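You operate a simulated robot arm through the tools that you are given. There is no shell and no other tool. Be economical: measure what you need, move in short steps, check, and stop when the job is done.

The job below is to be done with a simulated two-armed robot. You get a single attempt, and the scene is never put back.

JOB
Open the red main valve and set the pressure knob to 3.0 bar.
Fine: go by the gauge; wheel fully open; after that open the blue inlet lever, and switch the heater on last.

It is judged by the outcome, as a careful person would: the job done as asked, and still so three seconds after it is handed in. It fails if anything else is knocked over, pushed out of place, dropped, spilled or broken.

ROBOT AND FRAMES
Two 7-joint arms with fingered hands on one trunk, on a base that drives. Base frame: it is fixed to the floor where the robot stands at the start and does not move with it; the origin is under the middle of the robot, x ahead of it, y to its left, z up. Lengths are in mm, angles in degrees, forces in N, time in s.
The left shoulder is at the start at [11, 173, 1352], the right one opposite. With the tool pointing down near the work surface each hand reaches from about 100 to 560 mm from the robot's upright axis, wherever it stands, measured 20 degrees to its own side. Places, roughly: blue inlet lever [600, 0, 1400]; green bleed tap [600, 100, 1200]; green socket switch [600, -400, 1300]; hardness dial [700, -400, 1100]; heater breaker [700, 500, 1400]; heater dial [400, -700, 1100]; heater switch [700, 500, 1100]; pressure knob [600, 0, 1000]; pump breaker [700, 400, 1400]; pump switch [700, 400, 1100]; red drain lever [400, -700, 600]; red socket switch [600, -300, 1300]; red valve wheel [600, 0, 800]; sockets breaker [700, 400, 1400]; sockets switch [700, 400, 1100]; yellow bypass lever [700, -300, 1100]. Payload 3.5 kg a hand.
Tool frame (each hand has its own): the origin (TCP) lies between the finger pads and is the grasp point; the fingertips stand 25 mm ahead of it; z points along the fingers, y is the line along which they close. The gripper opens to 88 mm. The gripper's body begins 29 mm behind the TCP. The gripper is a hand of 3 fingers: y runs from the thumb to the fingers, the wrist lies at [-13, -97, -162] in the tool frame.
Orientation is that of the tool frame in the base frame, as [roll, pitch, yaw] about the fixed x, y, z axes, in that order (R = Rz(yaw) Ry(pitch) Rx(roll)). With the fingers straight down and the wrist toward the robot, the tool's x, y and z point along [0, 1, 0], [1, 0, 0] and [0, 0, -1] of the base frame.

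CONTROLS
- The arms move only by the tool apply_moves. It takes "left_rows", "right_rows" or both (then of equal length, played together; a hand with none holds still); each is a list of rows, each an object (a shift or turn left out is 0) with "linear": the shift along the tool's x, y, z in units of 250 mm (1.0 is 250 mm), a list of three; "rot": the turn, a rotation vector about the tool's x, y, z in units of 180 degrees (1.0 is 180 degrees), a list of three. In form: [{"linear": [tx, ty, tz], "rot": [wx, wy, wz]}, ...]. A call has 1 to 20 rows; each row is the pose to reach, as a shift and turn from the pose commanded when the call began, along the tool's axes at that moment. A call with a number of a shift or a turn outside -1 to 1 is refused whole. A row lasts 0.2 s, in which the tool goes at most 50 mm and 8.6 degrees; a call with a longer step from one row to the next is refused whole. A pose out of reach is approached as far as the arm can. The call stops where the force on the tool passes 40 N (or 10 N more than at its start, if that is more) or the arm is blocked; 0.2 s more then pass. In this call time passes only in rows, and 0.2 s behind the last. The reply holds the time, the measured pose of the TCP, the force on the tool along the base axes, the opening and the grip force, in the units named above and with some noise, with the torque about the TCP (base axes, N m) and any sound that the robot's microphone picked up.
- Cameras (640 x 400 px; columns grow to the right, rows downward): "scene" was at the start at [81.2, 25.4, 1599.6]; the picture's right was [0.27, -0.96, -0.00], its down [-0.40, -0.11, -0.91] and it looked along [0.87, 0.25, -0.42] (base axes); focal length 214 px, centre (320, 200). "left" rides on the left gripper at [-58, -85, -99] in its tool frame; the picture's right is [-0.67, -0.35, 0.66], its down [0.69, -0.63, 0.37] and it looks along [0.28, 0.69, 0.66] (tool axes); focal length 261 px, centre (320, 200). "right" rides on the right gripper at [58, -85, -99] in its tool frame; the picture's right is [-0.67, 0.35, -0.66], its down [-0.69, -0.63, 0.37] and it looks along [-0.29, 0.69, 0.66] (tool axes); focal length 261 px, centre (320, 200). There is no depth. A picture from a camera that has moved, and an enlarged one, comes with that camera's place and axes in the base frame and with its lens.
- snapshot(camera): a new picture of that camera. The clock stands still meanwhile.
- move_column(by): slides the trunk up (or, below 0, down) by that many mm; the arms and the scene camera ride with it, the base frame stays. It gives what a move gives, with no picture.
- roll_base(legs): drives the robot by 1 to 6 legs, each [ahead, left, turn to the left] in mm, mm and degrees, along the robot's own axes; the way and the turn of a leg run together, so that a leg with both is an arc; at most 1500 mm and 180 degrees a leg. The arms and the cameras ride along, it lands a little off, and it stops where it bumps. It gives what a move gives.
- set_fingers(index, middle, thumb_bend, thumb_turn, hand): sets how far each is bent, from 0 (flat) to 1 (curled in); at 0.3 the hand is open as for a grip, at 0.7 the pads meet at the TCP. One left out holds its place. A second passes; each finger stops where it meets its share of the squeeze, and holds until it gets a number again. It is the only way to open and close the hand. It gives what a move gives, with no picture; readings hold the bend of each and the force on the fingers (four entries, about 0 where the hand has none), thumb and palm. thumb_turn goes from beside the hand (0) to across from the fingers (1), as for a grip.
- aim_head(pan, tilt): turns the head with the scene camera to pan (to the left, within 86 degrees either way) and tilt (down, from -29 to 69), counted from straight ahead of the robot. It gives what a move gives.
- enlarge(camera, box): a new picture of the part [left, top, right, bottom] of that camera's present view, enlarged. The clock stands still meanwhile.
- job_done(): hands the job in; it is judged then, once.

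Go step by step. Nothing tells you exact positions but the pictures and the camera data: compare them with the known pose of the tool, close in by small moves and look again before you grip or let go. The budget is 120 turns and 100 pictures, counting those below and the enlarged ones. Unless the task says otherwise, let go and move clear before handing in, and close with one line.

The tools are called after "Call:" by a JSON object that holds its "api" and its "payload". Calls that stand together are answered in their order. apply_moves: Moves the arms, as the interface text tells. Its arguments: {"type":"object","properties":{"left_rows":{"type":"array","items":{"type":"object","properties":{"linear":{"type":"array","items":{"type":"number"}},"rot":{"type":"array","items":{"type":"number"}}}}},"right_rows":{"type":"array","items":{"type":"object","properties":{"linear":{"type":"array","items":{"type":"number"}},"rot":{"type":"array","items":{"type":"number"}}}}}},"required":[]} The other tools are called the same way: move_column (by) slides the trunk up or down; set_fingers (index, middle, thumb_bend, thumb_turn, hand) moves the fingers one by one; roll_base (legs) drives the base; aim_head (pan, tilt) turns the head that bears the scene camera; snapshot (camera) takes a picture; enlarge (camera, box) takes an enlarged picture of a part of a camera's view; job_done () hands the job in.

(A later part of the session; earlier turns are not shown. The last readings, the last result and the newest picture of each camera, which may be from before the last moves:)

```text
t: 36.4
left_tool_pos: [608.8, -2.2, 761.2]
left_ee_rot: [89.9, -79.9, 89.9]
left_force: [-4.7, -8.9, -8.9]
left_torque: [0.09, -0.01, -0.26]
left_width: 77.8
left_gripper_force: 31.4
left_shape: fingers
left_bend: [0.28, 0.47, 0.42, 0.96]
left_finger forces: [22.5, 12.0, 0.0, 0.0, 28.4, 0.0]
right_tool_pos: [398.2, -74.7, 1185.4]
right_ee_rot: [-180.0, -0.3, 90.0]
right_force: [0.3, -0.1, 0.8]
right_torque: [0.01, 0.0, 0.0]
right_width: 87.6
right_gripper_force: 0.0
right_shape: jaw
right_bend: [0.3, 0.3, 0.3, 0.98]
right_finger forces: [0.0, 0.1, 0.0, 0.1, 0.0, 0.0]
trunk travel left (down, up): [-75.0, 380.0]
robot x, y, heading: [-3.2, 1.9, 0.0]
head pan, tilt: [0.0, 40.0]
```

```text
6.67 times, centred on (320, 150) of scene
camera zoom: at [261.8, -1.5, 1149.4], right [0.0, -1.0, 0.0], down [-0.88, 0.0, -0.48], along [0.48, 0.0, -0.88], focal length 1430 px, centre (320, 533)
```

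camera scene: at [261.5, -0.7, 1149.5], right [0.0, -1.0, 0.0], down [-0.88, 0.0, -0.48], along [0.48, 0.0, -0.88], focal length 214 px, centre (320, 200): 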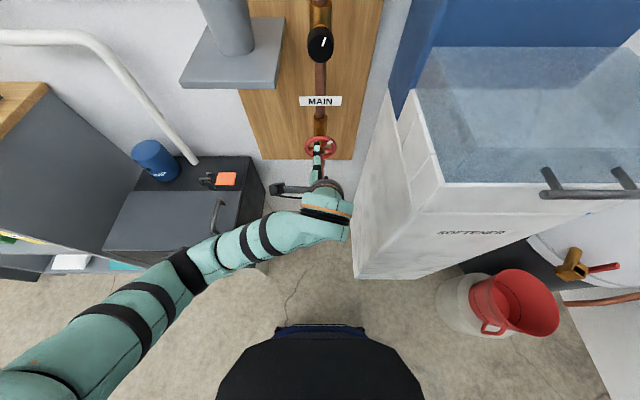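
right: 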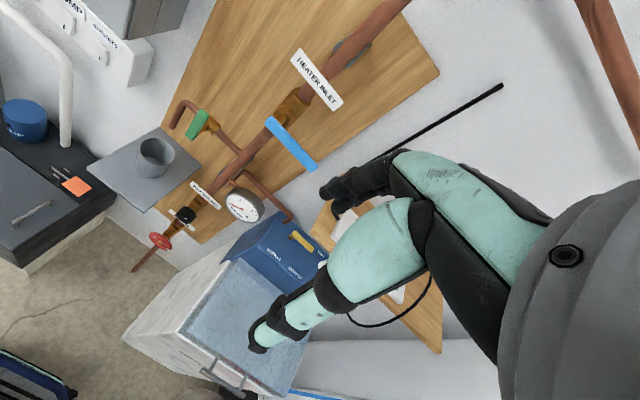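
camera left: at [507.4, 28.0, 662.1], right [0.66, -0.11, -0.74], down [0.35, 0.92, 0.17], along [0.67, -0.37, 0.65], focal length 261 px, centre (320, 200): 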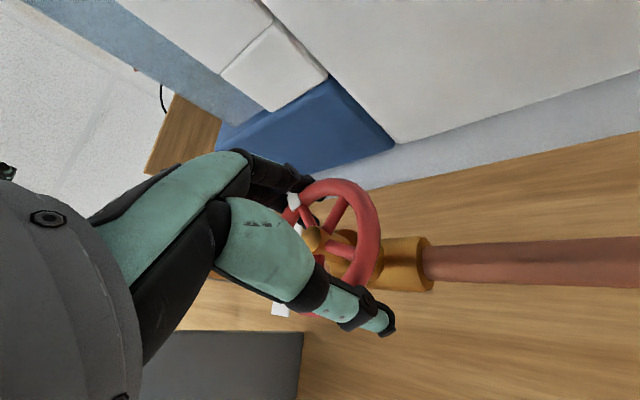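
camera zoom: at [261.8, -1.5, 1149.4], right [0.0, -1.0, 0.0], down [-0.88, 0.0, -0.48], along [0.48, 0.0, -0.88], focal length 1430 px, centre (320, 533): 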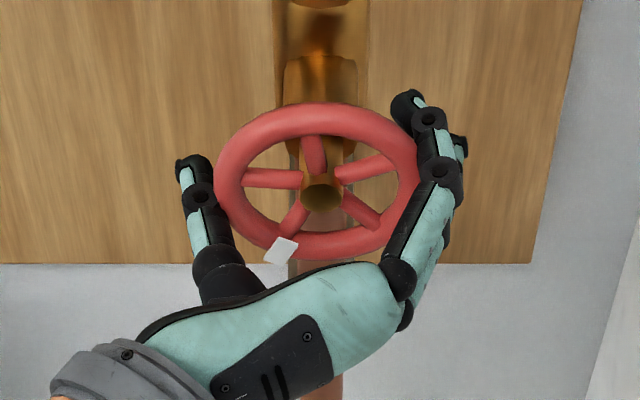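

Total is about 240° so far with no stop. Another full cycle.

Call:
{"api": "set_fingers", "payload": {"hand": "left", "index": 0.2, "middle": 0.2, "thumb_bend": 0.2}}

Call:
{"api": "apply_moves", "payload": {"left_rows": [{"linear": [0, 0, -0.12]}, {"linear": [0, 0, -0.24]}]}}

Call:
{"api": "apply_moves", "payload": {"left_rows": [{"rot": [0, 0, 0.046]}, {"rot": [0, 0, 0.092]}, {"rot": [0, 0, 0.138]}, {"rot": [0, 0, 0.184]}, {"rot": [0, 0, 0.23]}, {"rot": [0, 0, 0.276]}, {"rot": [0, 0, 0.322]}, {"rot": [0, 0, 0.368]}, {"rot": [0, 0, 0.414]}, {"rot": [0, 0, 0.46]}, {"rot": [0, 0, 0.506]}, {"rot": [0, 0, 0.55]}]}}

Call:
{"api": "apply_moves", "payload": {"left_rows": [{"linear": [0, 0, 0.08]}, {"linear": [0, 0, 0.16]}, {"linear": [0, 0, 0.24]}]}}

Call:
{"api": "set_fingers", "payload": {"hand": "left", "index": 0.6, "middle": 0.6, "thumb_bend": 0.6}}

Call:
{"api": "apply_moves", "payload": {"left_rows": [{"rot": [0, 0, -0.04]}, {"rot": [0, 0, -0.08]}, {"rot": [0, 0, -0.12]}, {"rot": [0, 0, -0.16]}, {"rot": [0, 0, -0.2]}, {"rot": [0, 0, -0.24]}, {"rot": [0, 0, -0.28]}, {"rot": [0, 0, -0.32]}, {"rot": [0, 0, -0.36]}, {"rot": [0, 0, -0.4]}, {"rot": [0, 0, -0.44]}, {"rot": [0, 0, -0.48]}, {"rot": [0, 0, -0.52]}, {"rot": [0, 0, -0.56]}]}}

Call:
{"api": "enlarge", "payload": {"camera": "scene", "box": [290, 120, 350, 180]}}

```text
t: 37.4
left_tool_pos: [607.7, -0.3, 761.1]
left_ee_rot: [89.6, -80.0, 90.2]
left_force: [-0.6, 0.5, 0.0]
left_torque: [-0.01, 0.02, -0.02]
left_width: 103.2
left_gripper_force: 0.0
left_shape: fingers
left_bend: [0.2, 0.2, 0.2, 0.95]
left_finger forces: [0.0, 0.0, 0.0, 0.0, 0.0, 0.1]
right_tool_pos: [397.4, -73.7, 1185.5]
right_ee_rot: [180.0, 0.0, 90.0]
right_force: [0.5, 0.8, -0.8]
right_torque: [0.01, 0.02, 0.02]
right_width: 87.7
right_gripper_force: 0.1
right_shape: jaw
right_bend: [0.3, 0.3, 0.3, 0.98]
right_finger forces: [0.1, 0.0, 0.0, 0.0, 0.1, 0.1]
trunk travel left (down, up): [-75.0, 380.0]
robot x, y, heading: [0.6, 3.1, -0.0]
head pan, tilt: [0.0, 40.0]
```

```text
t: 38.0
left_tool_pos: [549.1, -0.9, 758.5]
left_ee_rot: [90.5, -80.0, 89.4]
left_force: [-0.6, -0.5, -0.6]
left_torque: [-0.01, 0.0, 0.0]
left_width: 103.4
left_gripper_force: 0.0
left_shape: fingers
left_bend: [0.2, 0.2, 0.2, 0.95]
left_finger forces: [0.1, 0.0, 0.0, 0.0, 0.1, 0.0]
right_tool_pos: [398.6, -74.8, 1185.0]
right_ee_rot: [180.0, -0.1, 89.9]
right_force: [-0.3, -0.2, 0.7]
right_torque: [-0.02, 0.0, -0.01]
right_width: 87.6
right_gripper_force: 0.1
right_shape: jaw
right_bend: [0.3, 0.3, 0.3, 0.98]
right_finger forces: [0.0, 0.0, 0.0, 0.0, 0.0, 0.0]
trunk travel left (down, up): [-75.0, 380.0]
robot x, y, heading: [3.2, 1.3, 0.1]
head pan, tilt: [0.0, 40.0]
```

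```text
t: 40.6
left_tool_pos: [548.0, -0.7, 760.4]
left_ee_rot: [-90.0, -0.7, -90.0]
left_force: [-0.4, -0.4, 0.1]
left_torque: [-0.02, 0.02, -0.02]
left_width: 103.3
left_gripper_force: 0.0
left_shape: fingers
left_bend: [0.2, 0.2, 0.2, 0.95]
left_finger forces: [0.0, 0.1, 0.0, 0.0, 0.0, 0.0]
right_tool_pos: [397.9, -74.1, 1184.6]
right_ee_rot: [180.0, 0.1, 90.0]
right_force: [-0.1, 0.4, 0.3]
right_torque: [-0.02, -0.01, -0.02]
right_width: 87.7
right_gripper_force: 0.0
right_shape: jaw
right_bend: [0.3, 0.3, 0.3, 0.98]
right_finger forces: [0.0, 0.1, 0.0, 0.1, 0.0, 0.1]
trunk travel left (down, up): [-75.0, 380.0]
robot x, y, heading: [0.0, 1.4, 0.1]
head pan, tilt: [0.0, 40.0]
```

```text
t: 41.4
left_tool_pos: [606.5, -1.9, 759.7]
left_ee_rot: [-90.0, -0.8, -90.1]
left_force: [0.3, 0.5, -0.4]
left_torque: [-0.07, 0.03, 0.01]
left_width: 103.3
left_gripper_force: 0.0
left_shape: fingers
left_bend: [0.2, 0.2, 0.2, 0.95]
left_finger forces: [0.0, 0.1, 0.1, 0.1, 0.0, 0.1]
right_tool_pos: [397.5, -73.0, 1186.2]
right_ee_rot: [-180.0, 0.0, 89.9]
right_force: [0.6, 0.5, 0.4]
right_torque: [0.02, 0.02, -0.01]
right_width: 87.5
right_gripper_force: 0.1
right_shape: jaw
right_bend: [0.3, 0.3, 0.3, 0.98]
right_finger forces: [0.0, 0.1, 0.0, 0.0, 0.0, 0.0]
trunk travel left (down, up): [-75.0, 380.0]
robot x, y, heading: [1.6, -1.1, -0.1]
head pan, tilt: [0.0, 40.0]
```

```text
t: 42.4
left_tool_pos: [607.9, -1.1, 760.5]
left_ee_rot: [-90.1, -1.0, -90.2]
left_force: [-6.9, 2.0, -5.8]
left_torque: [0.03, 0.21, 0.0]
left_width: 75.6
left_gripper_force: 31.2
left_shape: fingers
left_bend: [0.3, 0.48, 0.4, 0.96]
left_finger forces: [21.6, 12.5, 0.1, 0.0, 29.1, 0.1]
right_tool_pos: [398.9, -74.3, 1185.0]
right_ee_rot: [-180.0, 0.0, 89.9]
right_force: [0.4, 0.3, -0.4]
right_torque: [0.02, 0.01, 0.01]
right_width: 87.5
right_gripper_force: 0.0
right_shape: jaw
right_bend: [0.3, 0.3, 0.3, 0.98]
right_finger forces: [0.0, 0.0, 0.0, 0.1, 0.0, 0.0]
trunk travel left (down, up): [-75.0, 380.0]
robot x, y, heading: [-1.0, 2.9, 0.1]
head pan, tilt: [0.0, 40.0]
```

```text
t: 45.4
left_tool_pos: [608.3, -1.9, 760.9]
left_ee_rot: [90.2, -78.3, 89.7]
left_force: [-21.9, -9.9, -12.6]
left_torque: [0.11, 0.02, -0.26]
left_width: 76.3
left_gripper_force: 33.4
left_shape: fingers
left_bend: [0.28, 0.47, 0.44, 0.95]
left_finger forces: [24.8, 11.9, 0.1, 0.0, 30.1, 0.0]
right_tool_pos: [396.2, -76.1, 1185.5]
right_ee_rot: [-180.0, 0.0, 89.9]
right_force: [0.5, -0.5, 0.4]
right_torque: [0.02, -0.03, 0.0]
right_width: 87.6
right_gripper_force: 0.1
right_shape: jaw
right_bend: [0.3, 0.3, 0.3, 0.98]
right_finger forces: [0.1, 0.0, 0.1, 0.0, 0.0, 0.1]
trunk travel left (down, up): [-75.0, 380.0]
robot x, y, heading: [1.8, 1.4, 0.1]
head pan, tilt: [0.0, 40.0]
```

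```text
6.67 times, centred on (320, 150) of scene
camera zoom: at [260.1, -2.0, 1149.8], right [0.0, -1.0, 0.0], down [-0.88, 0.0, -0.48], along [0.48, 0.0, -0.88], focal length 1430 px, centre (320, 533)
```

zoom: 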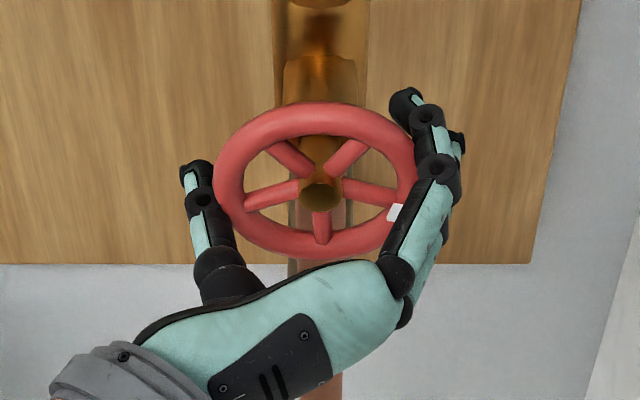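

About 340° now, still turning freely. Another cycle.

Call:
{"api": "set_fingers", "payload": {"hand": "left", "index": 0.2, "middle": 0.2, "thumb_bend": 0.2}}

Call:
{"api": "apply_moves", "payload": {"left_rows": [{"linear": [0, 0, -0.12]}, {"linear": [0, 0, -0.24]}]}}

Call:
{"api": "apply_moves", "payload": {"left_rows": [{"rot": [0, 0, 0.046]}, {"rot": [0, 0, 0.092]}, {"rot": [0, 0, 0.138]}, {"rot": [0, 0, 0.184]}, {"rot": [0, 0, 0.23]}, {"rot": [0, 0, 0.276]}, {"rot": [0, 0, 0.322]}, {"rot": [0, 0, 0.368]}, {"rot": [0, 0, 0.414]}, {"rot": [0, 0, 0.46]}, {"rot": [0, 0, 0.506]}, {"rot": [0, 0, 0.55]}]}}

Call:
{"api": "apply_moves", "payload": {"left_rows": [{"linear": [0, 0, 0.08]}, {"linear": [0, 0, 0.16]}, {"linear": [0, 0, 0.24]}]}}

Call:
{"api": "set_fingers", "payload": {"hand": "left", "index": 0.6, "middle": 0.6, "thumb_bend": 0.6}}

Call:
{"api": "apply_moves", "payload": {"left_rows": [{"rot": [0, 0, -0.04]}, {"rot": [0, 0, -0.08]}, {"rot": [0, 0, -0.12]}, {"rot": [0, 0, -0.16]}, {"rot": [0, 0, -0.2]}, {"rot": [0, 0, -0.24]}, {"rot": [0, 0, -0.28]}, {"rot": [0, 0, -0.32]}, {"rot": [0, 0, -0.36]}, {"rot": [0, 0, -0.4]}, {"rot": [0, 0, -0.44]}, {"rot": [0, 0, -0.48]}, {"rot": [0, 0, -0.52]}, {"rot": [0, 0, -0.56]}]}}

Call:
{"api": "enlarge", "payload": {"camera": "scene", "box": [290, 120, 350, 180]}}

```text
t: 46.4
left_tool_pos: [610.0, -0.2, 760.8]
left_ee_rot: [89.8, -78.2, 90.0]
left_force: [0.1, -0.3, -0.2]
left_torque: [0.0, 0.0, 0.04]
left_width: 103.2
left_gripper_force: 0.1
left_shape: fingers
left_bend: [0.2, 0.2, 0.2, 0.95]
left_finger forces: [0.0, 0.0, 0.0, 0.1, 0.1, 0.1]
right_tool_pos: [397.2, -74.1, 1185.5]
right_ee_rot: [180.0, 0.1, 89.9]
right_force: [0.1, 0.3, 0.0]
right_torque: [-0.03, 0.01, 0.06]
right_width: 87.4
right_gripper_force: 0.0
right_shape: jaw
right_bend: [0.3, 0.3, 0.3, 0.98]
right_finger forces: [0.1, 0.0, 0.1, 0.0, 0.1, 0.1]
trunk travel left (down, up): [-75.0, 380.0]
robot x, y, heading: [-1.1, -0.3, -0.2]
head pan, tilt: [0.0, 40.0]
```

```text
t: 47.0
left_tool_pos: [548.1, -0.6, 760.6]
left_ee_rot: [89.7, -78.1, 90.3]
left_force: [-0.3, -0.1, -0.5]
left_torque: [0.0, -0.02, -0.01]
left_width: 103.4
left_gripper_force: 0.0
left_shape: fingers
left_bend: [0.2, 0.2, 0.2, 0.95]
left_finger forces: [0.1, 0.1, 0.0, 0.1, 0.0, 0.1]
right_tool_pos: [398.4, -73.4, 1186.3]
right_ee_rot: [-179.9, 0.1, 90.0]
right_force: [-0.6, 0.1, -0.4]
right_torque: [0.03, 0.0, 0.01]
right_width: 87.4
right_gripper_force: 0.0
right_shape: jaw
right_bend: [0.3, 0.3, 0.3, 0.98]
right_finger forces: [0.1, 0.0, 0.0, 0.1, 0.1, 0.0]
trunk travel left (down, up): [-75.0, 380.0]
robot x, y, heading: [1.6, -2.9, 0.1]
head pan, tilt: [0.0, 40.0]
```

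```text
t: 49.6
left_tool_pos: [549.4, 0.1, 760.4]
left_ee_rot: [-90.0, -2.6, -90.3]
left_force: [0.6, 0.1, -0.1]
left_torque: [-0.03, 0.02, -0.02]
left_width: 103.2
left_gripper_force: 0.1
left_shape: fingers
left_bend: [0.2, 0.2, 0.2, 0.95]
left_finger forces: [0.0, 0.0, 0.0, 0.0, 0.0, 0.1]
right_tool_pos: [397.9, -73.7, 1185.7]
right_ee_rot: [-179.9, -0.1, 89.9]
right_force: [-0.3, -0.8, 0.0]
right_torque: [-0.02, -0.03, 0.02]
right_width: 87.5
right_gripper_force: 0.0
right_shape: jaw
right_bend: [0.3, 0.3, 0.3, 0.98]
right_finger forces: [0.0, 0.0, 0.1, 0.1, 0.0, 0.1]
trunk travel left (down, up): [-75.0, 380.0]
robot x, y, heading: [1.6, -0.9, -0.3]
head pan, tilt: [0.0, 40.0]
```

```text
t: 50.4
left_tool_pos: [609.4, -2.7, 759.4]
left_ee_rot: [-90.0, -2.8, -90.1]
left_force: [-0.6, -0.3, 0.4]
left_torque: [0.01, 0.0, -0.01]
left_width: 103.6
left_gripper_force: 0.1
left_shape: fingers
left_bend: [0.2, 0.2, 0.2, 0.95]
left_finger forces: [0.1, 0.1, 0.1, 0.0, 0.0, 0.1]
right_tool_pos: [397.5, -73.7, 1185.4]
right_ee_rot: [180.0, -0.1, 89.8]
right_force: [-0.7, 0.6, 1.1]
right_torque: [-0.02, -0.01, 0.02]
right_width: 87.3
right_gripper_force: 0.1
right_shape: jaw
right_bend: [0.3, 0.3, 0.3, 0.98]
right_finger forces: [0.0, 0.1, 0.1, 0.1, 0.0, 0.0]
trunk travel left (down, up): [-75.0, 380.0]
robot x, y, heading: [-1.5, -2.5, -0.3]
head pan, tilt: [0.0, 40.0]
```

```text
t: 51.4
left_tool_pos: [608.2, -1.4, 760.1]
left_ee_rot: [-90.0, -2.9, -90.1]
left_force: [-6.9, 1.8, -3.7]
left_torque: [-0.01, 0.19, 0.02]
left_width: 76.8
left_gripper_force: 33.0
left_shape: fingers
left_bend: [0.3, 0.48, 0.4, 0.96]
left_finger forces: [22.7, 11.7, 0.0, 0.0, 31.0, 0.0]
right_tool_pos: [396.9, -72.8, 1186.5]
right_ee_rot: [179.9, 0.0, 89.9]
right_force: [-0.9, -0.3, -1.3]
right_torque: [-0.03, -0.02, -0.03]
right_width: 87.7
right_gripper_force: 0.2
right_shape: jaw
right_bend: [0.3, 0.3, 0.3, 0.98]
right_finger forces: [0.0, 0.0, 0.0, 0.0, 0.1, 0.0]
trunk travel left (down, up): [-75.0, 380.0]
robot x, y, heading: [-0.6, 1.1, 0.1]
head pan, tilt: [0.0, 40.0]
```

```text
t: 54.4
left_tool_pos: [605.0, -4.7, 761.9]
left_ee_rot: [88.9, -76.6, 90.9]
left_force: [-18.2, -19.7, 16.4]
left_torque: [1.96, -0.23, 0.52]
left_width: 71.8
left_gripper_force: 36.2
left_shape: fingers
left_bend: [0.32, 0.5, 0.46, 1.0]
left_finger forces: [23.3, 9.6, 0.0, 0.0, 38.1, 0.0]
right_tool_pos: [392.1, -76.7, 1187.3]
right_ee_rot: [179.9, -0.2, 89.9]
right_force: [0.4, -0.4, -0.8]
right_torque: [-0.04, 0.01, -0.02]
right_width: 87.5
right_gripper_force: 0.1
right_shape: jaw
right_bend: [0.3, 0.3, 0.3, 0.98]
right_finger forces: [0.0, 0.0, 0.0, 0.1, 0.0, 0.0]
trunk travel left (down, up): [-75.0, 380.0]
robot x, y, heading: [1.7, 1.7, -0.1]
head pan, tilt: [0.0, 40.0]
```

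```text
6.67 times, centred on (320, 150) of scene
camera zoom: at [256.9, -3.9, 1150.8], right [0.0, -1.0, 0.0], down [-0.88, 0.0, -0.48], along [0.48, 0.0, -0.88], focal length 1430 px, centre (320, 533)
```

zoom: 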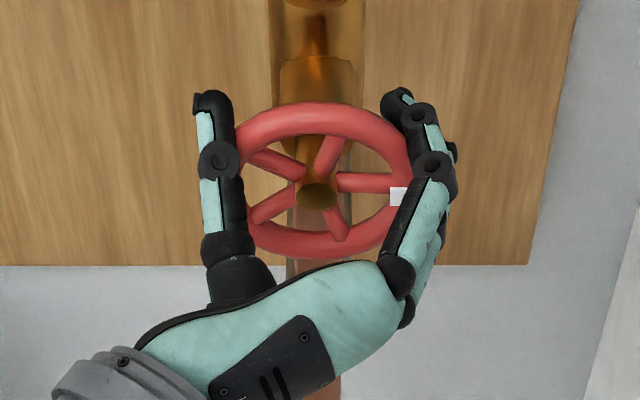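

The wheel came to a firm stop (about 2 N·m, slipping fingers) with the mark back at its start: one full turn, fully open. I release, back off and look at gauge and knob.

Call:
{"api": "set_fingers", "payload": {"hand": "left", "index": 0.2, "middle": 0.2, "thumb_bend": 0.2}}

Call:
{"api": "apply_moves", "payload": {"left_rows": [{"linear": [0, 0, -0.12]}, {"linear": [0, 0, -0.24]}, {"linear": [0, 0, -0.36]}]}}

Call:
{"api": "aim_head", "payload": {"pan": 0, "tilt": 5}}

Call:
{"api": "snapshot", "payload": {"camera": "scene"}}

```text
t: 55.4
left_tool_pos: [607.8, 0.2, 759.7]
left_ee_rot: [90.0, -76.5, 89.8]
left_force: [0.1, -0.5, -0.1]
left_torque: [-0.02, 0.01, 0.01]
left_width: 103.4
left_gripper_force: 0.0
left_shape: fingers
left_bend: [0.2, 0.2, 0.2, 0.95]
left_finger forces: [0.1, 0.0, 0.0, 0.0, 0.0, 0.0]
right_tool_pos: [397.7, -73.4, 1184.4]
right_ee_rot: [-180.0, 0.1, 89.9]
right_force: [-0.7, 0.9, -0.8]
right_torque: [-0.01, -0.02, -0.04]
right_width: 87.7
right_gripper_force: 0.0
right_shape: jaw
right_bend: [0.3, 0.3, 0.3, 0.98]
right_finger forces: [0.1, 0.0, 0.1, 0.0, 0.0, 0.1]
trunk travel left (down, up): [-75.0, 380.0]
robot x, y, heading: [2.8, 0.1, 0.0]
head pan, tilt: [0.0, 40.0]
```

```text
t: 56.2
left_tool_pos: [517.7, -1.4, 761.8]
left_ee_rot: [89.6, -76.4, 90.2]
left_force: [-0.4, 0.0, -0.7]
left_torque: [-0.02, 0.0, 0.0]
left_width: 103.6
left_gripper_force: 0.1
left_shape: fingers
left_bend: [0.2, 0.2, 0.2, 0.95]
left_finger forces: [0.0, 0.0, 0.0, 0.0, 0.1, 0.1]
right_tool_pos: [397.4, -73.7, 1186.2]
right_ee_rot: [-180.0, 0.0, 90.0]
right_force: [-0.3, 0.6, -0.4]
right_torque: [0.01, 0.03, 0.03]
right_width: 87.5
right_gripper_force: 0.0
right_shape: jaw
right_bend: [0.3, 0.3, 0.3, 0.98]
right_finger forces: [0.1, 0.0, 0.0, 0.0, 0.0, 0.0]
trunk travel left (down, up): [-75.0, 380.0]
robot x, y, heading: [-0.3, -1.2, -0.0]
head pan, tilt: [0.0, 40.0]
```

```text
t: 57.2
left_tool_pos: [518.7, 0.7, 761.9]
left_ee_rot: [90.2, -76.4, 89.7]
left_force: [0.0, -0.1, -0.5]
left_torque: [-0.02, -0.01, 0.02]
left_width: 103.8
left_gripper_force: 0.1
left_shape: fingers
left_bend: [0.2, 0.2, 0.2, 0.95]
left_finger forces: [0.0, 0.1, 0.0, 0.0, 0.0, 0.0]
right_tool_pos: [396.5, -73.4, 1186.0]
right_ee_rot: [179.9, -0.1, 89.9]
right_force: [0.2, -0.2, -0.2]
right_torque: [0.01, -0.02, -0.02]
right_width: 87.6
right_gripper_force: 0.1
right_shape: jaw
right_bend: [0.3, 0.3, 0.3, 0.98]
right_finger forces: [0.0, 0.0, 0.0, 0.0, 0.0, 0.0]
trunk travel left (down, up): [-75.0, 380.0]
robot x, y, heading: [2.2, -3.5, -0.3]
head pan, tilt: [0.0, 5.0]
```

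```text
75 pictures are left
camera scene: at [288.3, -0.5, 1198.8], right [0.0, -1.0, 0.0], down [-0.45, 0.0, -0.89], along [0.89, 0.0, -0.45], focal length 214 px, centre (320, 200)
```

scene: 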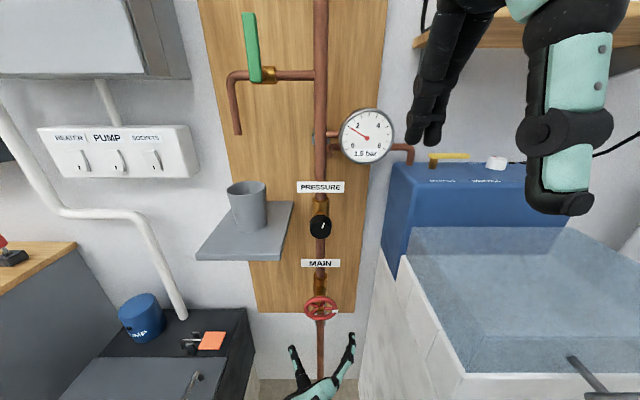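

The gauge now reads 1.5 bar. I'll take the left hand back and up to the knob at about z 986, rolled about 45° so it stays clear of the shelf and the cup.

Call:
{"api": "apply_moves", "payload": {"left_rows": [{"linear": [0.02, 0.01, -0.1]}, {"linear": [0.12, 0.03, -0.152], "rot": [0, 0, 0.04]}, {"linear": [0.23, 0.06, -0.152], "rot": [0, 0, 0.08]}, {"linear": [0.34, 0.085, -0.152], "rot": [0, 0, 0.12]}, {"linear": [0.45, 0.11, -0.152], "rot": [0, 0, 0.16]}, {"linear": [0.56, 0.135, -0.152], "rot": [0, 0, 0.2]}, {"linear": [0.67, 0.16, -0.152], "rot": [0, 0, 0.24]}, {"linear": [0.78, 0.188, -0.152], "rot": [0, 0, 0.28]}, {"linear": [0.879, 0.212, -0.152], "rot": [0, 0, 0.32]}]}}

Call:
{"api": "snapshot", "payload": {"camera": "scene"}}

Call:
{"api": "snapshot", "payload": {"camera": "left"}}

```text
t: 59.2
left_tool_pos: [485.0, 8.3, 985.7]
left_ee_rot: [-88.9, -43.9, -89.4]
left_force: [-0.5, 0.1, 0.3]
left_torque: [-0.01, 0.01, -0.01]
left_width: 103.6
left_gripper_force: 0.0
left_shape: fingers
left_bend: [0.2, 0.2, 0.2, 0.95]
left_finger forces: [0.0, 0.1, 0.0, 0.0, 0.0, 0.0]
right_tool_pos: [396.0, -76.6, 1185.5]
right_ee_rot: [179.8, 0.0, 90.0]
right_force: [0.2, 0.9, -0.9]
right_torque: [-0.03, -0.01, -0.01]
right_width: 87.6
right_gripper_force: 0.1
right_shape: jaw
right_bend: [0.3, 0.3, 0.3, 0.98]
right_finger forces: [0.0, 0.0, 0.1, 0.0, 0.1, 0.0]
trunk travel left (down, up): [-75.0, 380.0]
robot x, y, heading: [0.2, 2.1, -0.1]
head pan, tilt: [0.0, 5.0]
```

```text
74 pictures are left
camera scene: at [286.9, -2.4, 1199.3], right [0.0, -1.0, 0.0], down [-0.45, 0.0, -0.89], along [0.89, 0.0, -0.45], focal length 214 px, centre (320, 200)
```

scene: 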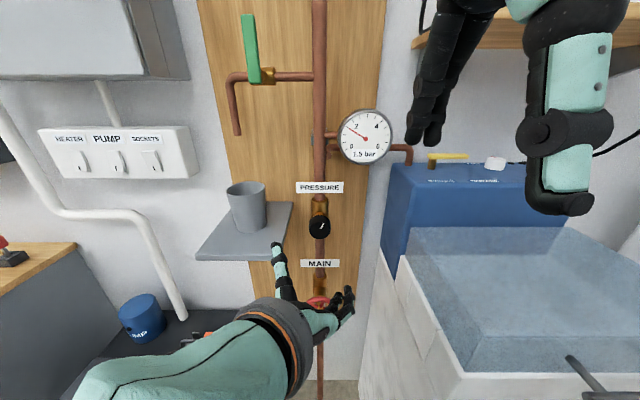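

```text
73 pictures are left
camera left: at [383.4, 106.0, 1006.3], right [0.64, 0.74, -0.2], down [0.35, -0.05, 0.93], along [0.68, -0.67, -0.29], focal length 261 px, centre (320, 200)
```

left: 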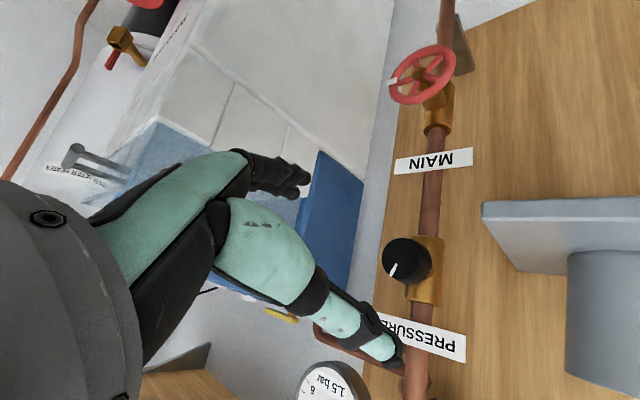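

Knob front triangulates to about [610, 0, 976], and both cameras can read the gauge. I align at x 560 and look again.

Call:
{"api": "set_fingers", "payload": {"hand": "left", "index": 0.35, "middle": 0.35, "thumb_bend": 0.35}}

Call:
{"api": "apply_moves", "payload": {"left_rows": [{"linear": [0, 0.025, 0.15]}, {"linear": [-0.004, 0.051, 0.3]}]}}

Call:
{"api": "snapshot", "payload": {"camera": "left"}}

Call:
{"api": "enlarge", "payload": {"camera": "scene", "box": [230, 90, 410, 300]}}

```text
t: 60.2
left_tool_pos: [487.4, 11.3, 987.2]
left_ee_rot: [-88.9, -44.4, -89.2]
left_force: [0.5, 0.5, -0.3]
left_torque: [0.03, -0.02, 0.01]
left_width: 75.0
left_gripper_force: 0.0
left_shape: fingers
left_bend: [0.35, 0.35, 0.35, 0.96]
left_finger forces: [0.0, 0.1, 0.0, 0.0, 0.0, 0.0]
right_tool_pos: [397.9, -74.2, 1185.7]
right_ee_rot: [180.0, 0.0, 90.0]
right_force: [-0.2, -0.6, -1.0]
right_torque: [0.01, -0.01, -0.01]
right_width: 87.6
right_gripper_force: 0.1
right_shape: jaw
right_bend: [0.3, 0.3, 0.3, 0.98]
right_finger forces: [0.1, 0.0, 0.0, 0.1, 0.1, 0.0]
trunk travel left (down, up): [-75.0, 380.0]
robot x, y, heading: [-0.4, 0.4, -0.2]
head pan, tilt: [0.0, 5.0]
```

```text
t: 60.8
left_tool_pos: [555.8, -10.6, 978.4]
left_ee_rot: [-90.0, -46.2, -90.0]
left_force: [0.3, -0.4, -0.1]
left_torque: [-0.03, 0.01, -0.03]
left_width: 74.9
left_gripper_force: 0.1
left_shape: fingers
left_bend: [0.35, 0.35, 0.35, 0.96]
left_finger forces: [0.1, 0.0, 0.0, 0.1, 0.0, 0.1]
right_tool_pos: [399.3, -72.3, 1185.1]
right_ee_rot: [-179.9, 0.0, 89.9]
right_force: [-0.3, 0.2, -0.5]
right_torque: [0.02, 0.03, -0.01]
right_width: 87.5
right_gripper_force: 0.1
right_shape: jaw
right_bend: [0.3, 0.3, 0.3, 0.98]
right_finger forces: [0.1, 0.0, 0.1, 0.0, 0.1, 0.0]
trunk travel left (down, up): [-75.0, 380.0]
robot x, y, heading: [-1.2, -2.5, -0.1]
head pan, tilt: [0.0, 5.0]
```

```text
72 pictures are left
camera left: at [458.4, 90.8, 995.9], right [0.66, 0.71, -0.24], down [0.37, -0.02, 0.93], along [0.66, -0.7, -0.28], focal length 261 px, centre (320, 200)
```

left: 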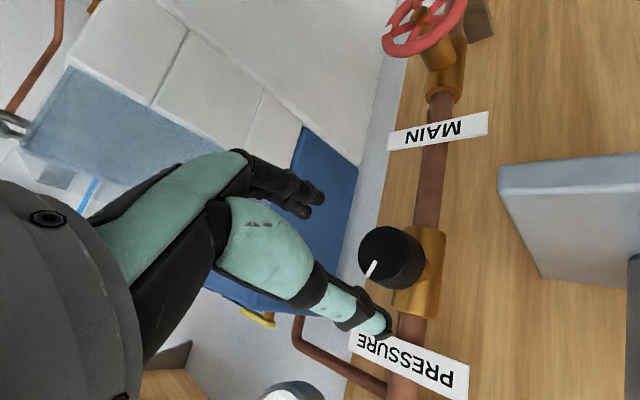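

```text
1.90 times, centred on (320, 195) of scene
camera zoom: at [289.2, 0.0, 1198.5], right [0.0, -1.0, 0.0], down [-0.45, 0.0, -0.89], along [0.89, 0.0, -0.45], focal length 408 px, centre (320, 210)
```

zoom: 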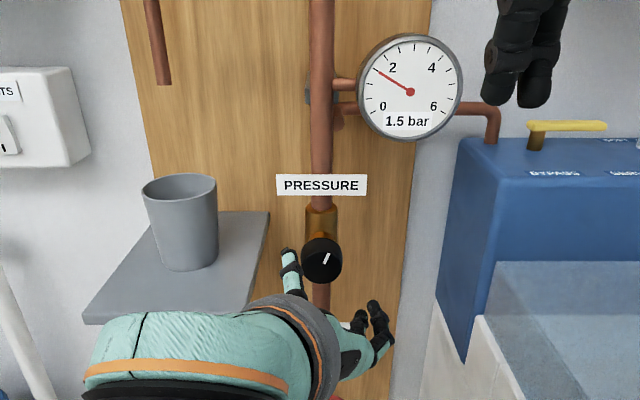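

Knob at [610, -1, 974]; hand is 10 mm too far right. I correct, move in over the knob and close on it.

Call:
{"api": "apply_moves", "payload": {"left_rows": [{"linear": [-0.02, -0.009, 0.06]}, {"linear": [-0.039, -0.018, 0.12]}, {"linear": [-0.039, -0.018, 0.18]}, {"linear": [-0.039, -0.018, 0.232]}]}}

Call:
{"api": "snapshot", "payload": {"camera": "left"}}

Call:
{"api": "enlarge", "payload": {"camera": "scene", "box": [230, 90, 410, 300]}}

```text
t: 61.8
left_tool_pos: [613.2, -1.2, 973.2]
left_ee_rot: [-90.0, -46.1, -90.0]
left_force: [0.3, -1.0, 0.0]
left_torque: [0.02, -0.01, -0.02]
left_width: 75.0
left_gripper_force: 0.0
left_shape: fingers
left_bend: [0.35, 0.35, 0.35, 0.96]
left_finger forces: [0.1, 0.0, 0.1, 0.0, 0.0, 0.0]
right_tool_pos: [399.4, -71.9, 1185.5]
right_ee_rot: [180.0, 0.0, 89.9]
right_force: [0.6, -1.0, 0.7]
right_torque: [0.0, -0.01, 0.01]
right_width: 87.7
right_gripper_force: 0.0
right_shape: jaw
right_bend: [0.3, 0.3, 0.3, 0.98]
right_finger forces: [0.1, 0.0, 0.1, 0.0, 0.0, 0.0]
trunk travel left (down, up): [-75.0, 380.0]
robot x, y, heading: [0.6, 0.6, -0.1]
head pan, tilt: [0.0, 5.0]
```

```text
70 pictures are left
camera left: at [516.2, 100.5, 991.1], right [0.66, 0.71, -0.24], down [0.37, -0.02, 0.93], along [0.66, -0.7, -0.28], focal length 261 px, centre (320, 200)
```

left: 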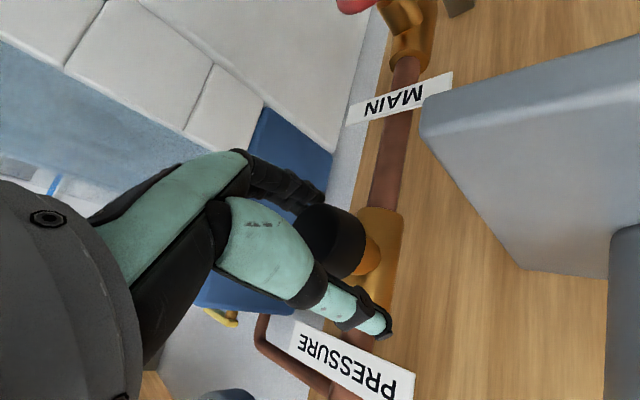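

```text
1.90 times, centred on (320, 195) of scene
camera zoom: at [288.6, -0.3, 1198.7], right [0.0, -1.0, 0.0], down [-0.45, 0.0, -0.89], along [0.89, 0.0, -0.45], focal length 408 px, centre (320, 210)
```

zoom: 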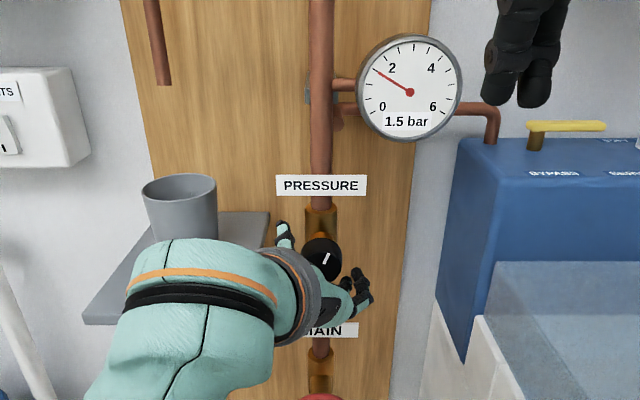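

Well centred and clear of the cup. Closing on the knob and trying a small clockwise turn.

Call:
{"api": "set_fingers", "payload": {"hand": "left", "index": 0.7, "middle": 0.7, "thumb_bend": 0.7}}

Call:
{"api": "apply_moves", "payload": {"left_rows": [{"rot": [0, 0, 0.03]}, {"rot": [0, 0, 0.06]}, {"rot": [0, 0, 0.09]}, {"rot": [0, 0, 0.12]}]}}

Call:
{"api": "enlarge", "payload": {"camera": "scene", "box": [230, 90, 410, 300]}}

```text
t: 62.8
left_tool_pos: [615.3, -2.1, 972.9]
left_ee_rot: [-90.1, -45.9, -90.0]
left_force: [-0.7, -9.1, -9.5]
left_torque: [-0.01, 0.15, -0.14]
left_width: 32.5
left_gripper_force: 14.7
left_shape: fingers
left_bend: [0.53, 0.59, 0.58, 0.99]
left_finger forces: [12.6, 7.9, 0.0, 0.0, 9.2, 0.1]
right_tool_pos: [398.3, -76.0, 1185.2]
right_ee_rot: [-179.9, -0.1, 89.9]
right_force: [0.4, 0.4, 0.2]
right_torque: [0.01, 0.02, -0.02]
right_width: 87.9
right_gripper_force: 0.1
right_shape: jaw
right_bend: [0.3, 0.3, 0.3, 0.98]
right_finger forces: [0.0, 0.0, 0.0, 0.1, 0.0, 0.0]
trunk travel left (down, up): [-75.0, 380.0]
robot x, y, heading: [-0.6, -0.1, -0.1]
head pan, tilt: [0.0, 5.0]
```

```text
t: 63.8
left_tool_pos: [614.4, -1.9, 971.1]
left_ee_rot: [-90.2, -24.3, -90.1]
left_force: [1.0, -10.7, -10.5]
left_torque: [-0.02, 0.14, -0.17]
left_width: 32.1
left_gripper_force: 15.1
left_shape: fingers
left_bend: [0.53, 0.58, 0.58, 1.0]
left_finger forces: [11.6, 10.0, 0.1, 0.0, 8.7, 0.0]
right_tool_pos: [399.8, -75.3, 1184.4]
right_ee_rot: [-179.9, 0.0, 89.9]
right_force: [0.6, -0.8, 0.2]
right_torque: [-0.01, 0.02, -0.03]
right_width: 87.3
right_gripper_force: 0.1
right_shape: jaw
right_bend: [0.3, 0.3, 0.3, 0.98]
right_finger forces: [0.0, 0.0, 0.0, 0.0, 0.0, 0.0]
trunk travel left (down, up): [-75.0, 380.0]
robot x, y, heading: [1.4, -1.9, -0.1]
head pan, tilt: [0.0, 5.0]
```

```text
1.90 times, centred on (320, 195) of scene
camera zoom: at [290.1, -2.6, 1198.3], right [0.0, -1.0, 0.0], down [-0.45, 0.0, -0.89], along [0.89, 0.0, -0.45], focal length 408 px, centre (320, 210)
```

zoom: 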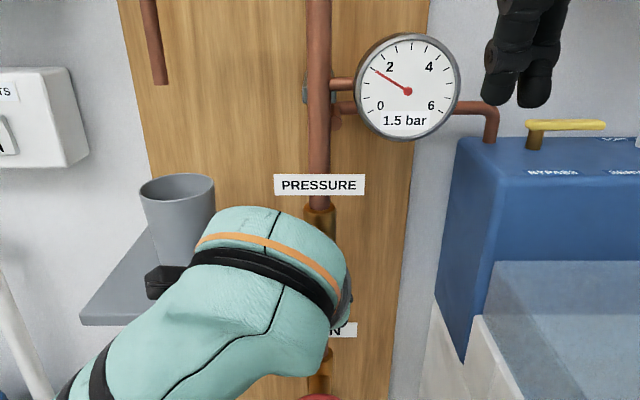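

The gauge hasn't changed yet; I check the knob from the hand camera, whether it turned or slipped.

Call:
{"api": "snapshot", "payload": {"camera": "left"}}

Call:
{"api": "enlarge", "payload": {"camera": "scene", "box": [335, 100, 400, 170]}}

```text
67 pictures are left
camera left: at [516.9, 85.8, 1026.3], right [0.66, 0.75, 0.04], down [0.37, -0.37, 0.85], along [0.66, -0.55, -0.52], focal length 261 px, centre (320, 200)
```

left: 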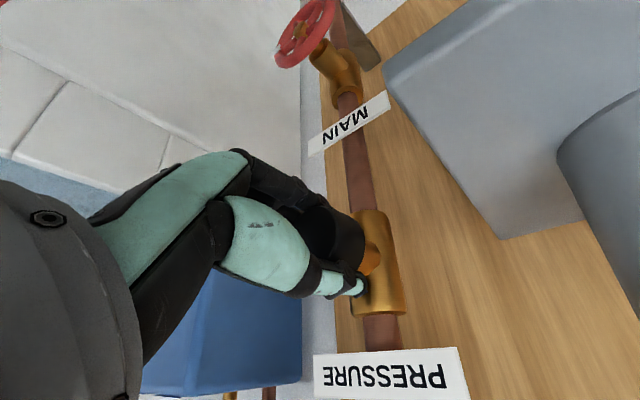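

```text
5.71 times, centred on (368, 135) of scene
camera zoom: at [290.1, -2.6, 1198.3], right [0.0, -1.0, 0.0], down [-0.45, 0.0, -0.89], along [0.89, 0.0, -0.45], focal length 1226 px, centre (49, 571)
```

zoom: 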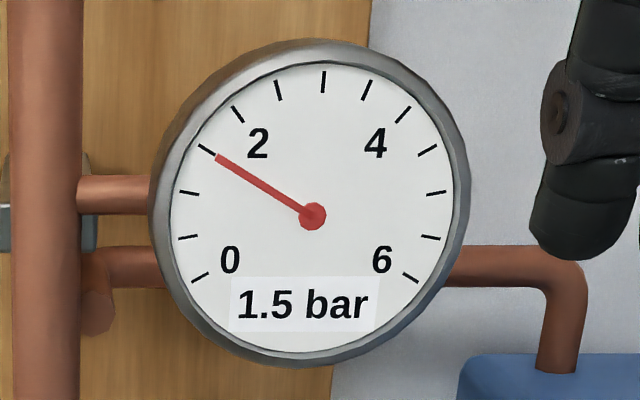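

Torque is almost zero, so it's unclear. I release and back off to see the pointer.

Call:
{"api": "set_fingers", "payload": {"hand": "left", "index": 0.35, "middle": 0.35, "thumb_bend": 0.35}}

Call:
{"api": "apply_moves", "payload": {"left_rows": [{"linear": [0, 0, -0.12]}, {"linear": [0, 0, -0.24]}]}}

Call:
{"api": "snapshot", "payload": {"camera": "left"}}

Call:
{"api": "enlarge", "payload": {"camera": "scene", "box": [230, 90, 410, 300]}}

```text
t: 64.8
left_tool_pos: [614.0, 0.4, 974.0]
left_ee_rot: [-90.0, -24.4, -90.2]
left_force: [0.3, 0.0, 0.7]
left_torque: [-0.04, 0.03, 0.01]
left_width: 74.0
left_gripper_force: 0.1
left_shape: fingers
left_bend: [0.35, 0.35, 0.35, 0.96]
left_finger forces: [0.0, 0.1, 0.0, 0.0, 0.0, 0.0]
right_tool_pos: [397.2, -73.4, 1184.4]
right_ee_rot: [180.0, -0.1, 89.9]
right_force: [0.6, 0.8, 0.4]
right_torque: [0.0, -0.01, -0.01]
right_width: 87.2
right_gripper_force: 0.1
right_shape: jaw
right_bend: [0.3, 0.3, 0.3, 0.98]
right_finger forces: [0.1, 0.0, 0.1, 0.1, 0.1, 0.1]
trunk travel left (down, up): [-75.0, 380.0]
robot x, y, heading: [-0.8, 2.6, -0.2]
head pan, tilt: [0.0, 5.0]
```

```text
t: 65.4
left_tool_pos: [554.6, 1.3, 972.8]
left_ee_rot: [-90.0, -24.4, -90.0]
left_force: [0.1, -0.9, -0.4]
left_torque: [-0.01, 0.02, 0.01]
left_width: 74.0
left_gripper_force: 0.3
left_shape: fingers
left_bend: [0.35, 0.35, 0.35, 0.96]
left_finger forces: [0.0, 0.0, 0.0, 0.0, 0.0, 0.0]
right_tool_pos: [397.0, -72.9, 1186.5]
right_ee_rot: [-180.0, -0.1, 89.8]
right_force: [0.1, -0.3, -0.4]
right_torque: [-0.03, 0.0, 0.04]
right_width: 87.3
right_gripper_force: 0.1
right_shape: jaw
right_bend: [0.3, 0.3, 0.3, 0.98]
right_finger forces: [0.0, 0.0, 0.0, 0.0, 0.1, 0.0]
trunk travel left (down, up): [-75.0, 380.0]
robot x, y, heading: [-1.0, 3.0, -0.1]
head pan, tilt: [0.0, 5.0]
```

```text
65 pictures are left
camera left: at [455.7, 88.2, 1027.3], right [0.66, 0.75, 0.04], down [0.37, -0.36, 0.86], along [0.66, -0.55, -0.51], focal length 261 px, centre (320, 200)
```

left: 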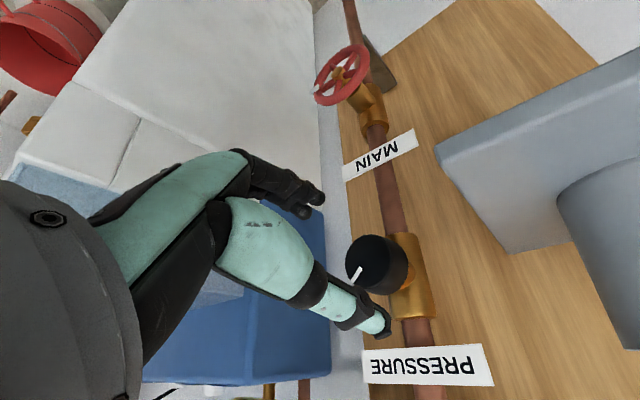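

```text
1.90 times, centred on (320, 195) of scene
camera zoom: at [287.8, -0.5, 1199.0], right [0.0, -1.0, 0.0], down [-0.45, 0.0, -0.89], along [0.89, 0.0, -0.45], focal length 408 px, centre (320, 210)
```

zoom: 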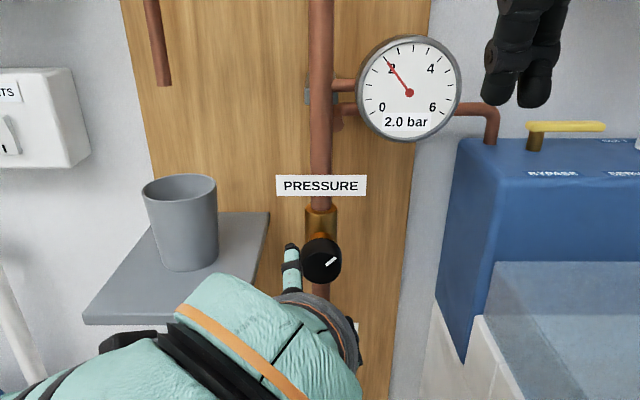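

The gauge lags: it now reads 2.0 bar, and the knob did turn 21.6° (about 44° per bar). I rewind the hand 25° and re-read before the next turn.

Call:
{"api": "apply_moves", "payload": {"left_rows": [{"rot": [0, 0, -0.035]}, {"rot": [0, 0, -0.07]}, {"rot": [0, 0, -0.105]}, {"rot": [0, 0, -0.14]}]}}

Call:
{"api": "enlarge", "payload": {"camera": "scene", "box": [335, 100, 400, 170]}}

```text
t: 66.4
left_tool_pos: [554.5, 0.2, 972.5]
left_ee_rot: [-90.0, -49.7, -90.1]
left_force: [0.2, 0.0, 0.2]
left_torque: [0.02, 0.04, 0.0]
left_width: 73.9
left_gripper_force: 0.0
left_shape: fingers
left_bend: [0.35, 0.35, 0.35, 0.96]
left_finger forces: [0.1, 0.0, 0.0, 0.0, 0.1, 0.0]
right_tool_pos: [397.4, -73.9, 1185.1]
right_ee_rot: [180.0, 0.0, 89.9]
right_force: [-0.5, 0.7, -1.1]
right_torque: [-0.01, 0.04, 0.04]
right_width: 87.2
right_gripper_force: 0.0
right_shape: jaw
right_bend: [0.3, 0.3, 0.3, 0.98]
right_finger forces: [0.0, 0.0, 0.0, 0.0, 0.0, 0.0]
trunk travel left (down, up): [-75.0, 380.0]
robot x, y, heading: [1.7, -0.1, 0.0]
head pan, tilt: [0.0, 5.0]
```

```text
5.71 times, centred on (368, 135) of scene
camera zoom: at [288.4, -0.3, 1198.8], right [0.0, -1.0, 0.0], down [-0.45, 0.0, -0.89], along [0.89, 0.0, -0.45], focal length 1226 px, centre (49, 571)
```

zoom: 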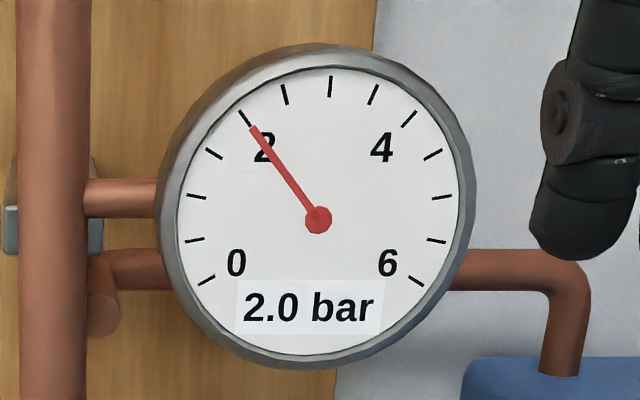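

Steady at 2.0. Advance, grip and turn 44° more.

Call:
{"api": "apply_moves", "payload": {"left_rows": [{"linear": [0, 0, 0.08]}, {"linear": [0, 0, 0.16]}, {"linear": [0, 0, 0.24]}]}}

Call:
{"api": "set_fingers", "payload": {"hand": "left", "index": 0.7, "middle": 0.7, "thumb_bend": 0.7}}

Call:
{"api": "apply_moves", "payload": {"left_rows": [{"rot": [0, 0, 0.041]}, {"rot": [0, 0, 0.082]}, {"rot": [0, 0, 0.123]}, {"rot": [0, 0, 0.164]}, {"rot": [0, 0, 0.205]}, {"rot": [0, 0, 0.244]}, {"rot": [0, 0, 0.244]}, {"rot": [0, 0, 0.244]}, {"rot": [0, 0, 0.244]}, {"rot": [0, 0, 0.244]}, {"rot": [0, 0, 0.244]}, {"rot": [0, 0, 0.244]}]}}

Call:
{"api": "enlarge", "payload": {"camera": "scene", "box": [335, 100, 400, 170]}}

```text
t: 67.2
left_tool_pos: [613.5, 0.5, 973.1]
left_ee_rot: [-89.9, -49.5, -90.2]
left_force: [0.4, -0.1, -0.7]
left_torque: [-0.03, 0.0, 0.01]
left_width: 74.2
left_gripper_force: 0.0
left_shape: fingers
left_bend: [0.35, 0.35, 0.35, 0.96]
left_finger forces: [0.0, 0.1, 0.0, 0.1, 0.0, 0.1]
right_tool_pos: [397.4, -74.8, 1186.2]
right_ee_rot: [-179.9, 0.0, 89.9]
right_force: [0.7, 0.1, -0.8]
right_torque: [-0.04, -0.02, 0.01]
right_width: 87.4
right_gripper_force: 0.1
right_shape: jaw
right_bend: [0.3, 0.3, 0.3, 0.98]
right_finger forces: [0.1, 0.0, 0.0, 0.1, 0.0, 0.0]
trunk travel left (down, up): [-75.0, 380.0]
robot x, y, heading: [-0.7, 1.9, -0.0]
head pan, tilt: [0.0, 5.0]
```

```text
t: 68.2
left_tool_pos: [613.9, -0.6, 971.9]
left_ee_rot: [-90.3, -49.5, -89.8]
left_force: [-1.4, -8.7, -9.1]
left_torque: [0.01, 0.17, -0.14]
left_width: 31.7
left_gripper_force: 14.5
left_shape: fingers
left_bend: [0.53, 0.57, 0.59, 0.99]
left_finger forces: [12.6, 7.3, 0.0, 0.1, 9.3, 0.0]
right_tool_pos: [400.0, -76.4, 1185.7]
right_ee_rot: [-179.9, -0.1, 89.9]
right_force: [0.0, 0.2, 0.1]
right_torque: [0.0, 0.0, 0.01]
right_width: 87.7
right_gripper_force: 0.2
right_shape: jaw
right_bend: [0.3, 0.3, 0.3, 0.98]
right_finger forces: [0.0, 0.0, 0.0, 0.0, 0.0, 0.0]
trunk travel left (down, up): [-75.0, 380.0]
robot x, y, heading: [-1.6, 3.2, 0.1]
head pan, tilt: [0.0, 5.0]
```

```text
t: 70.8
left_tool_pos: [614.5, 0.7, 970.7]
left_ee_rot: [-90.1, -5.7, -90.2]
left_force: [2.9, -5.2, -7.7]
left_torque: [0.0, 0.05, -0.1]
left_width: 31.4
left_gripper_force: 14.3
left_shape: fingers
left_bend: [0.54, 0.57, 0.59, 1.0]
left_finger forces: [9.9, 8.3, 0.0, 0.1, 10.3, 0.0]
right_tool_pos: [400.0, -74.6, 1184.4]
right_ee_rot: [-179.8, -0.1, 89.9]
right_force: [-0.8, -0.2, 0.4]
right_torque: [0.01, -0.01, 0.02]
right_width: 87.8
right_gripper_force: 0.0
right_shape: jaw
right_bend: [0.3, 0.3, 0.3, 0.98]
right_finger forces: [0.1, 0.0, 0.1, 0.0, 0.0, 0.0]
trunk travel left (down, up): [-75.0, 380.0]
robot x, y, heading: [-2.6, -2.8, -0.2]
head pan, tilt: [0.0, 5.0]
```

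```text
5.71 times, centred on (368, 135) of scene
camera zoom: at [290.0, -1.6, 1198.4], right [0.0, -1.0, 0.0], down [-0.45, 0.0, -0.89], along [0.89, 0.0, -0.45], focal length 1226 px, centre (49, 571)
```

zoom: 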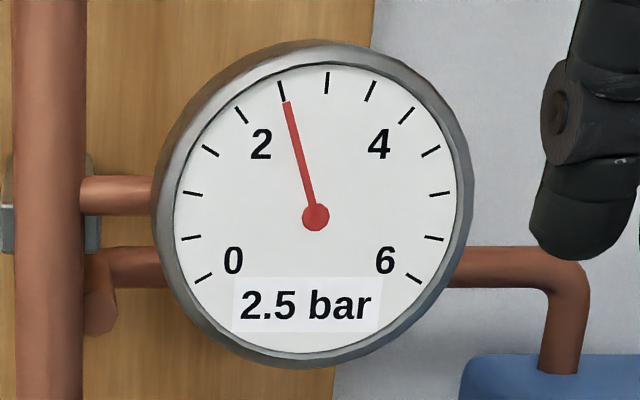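

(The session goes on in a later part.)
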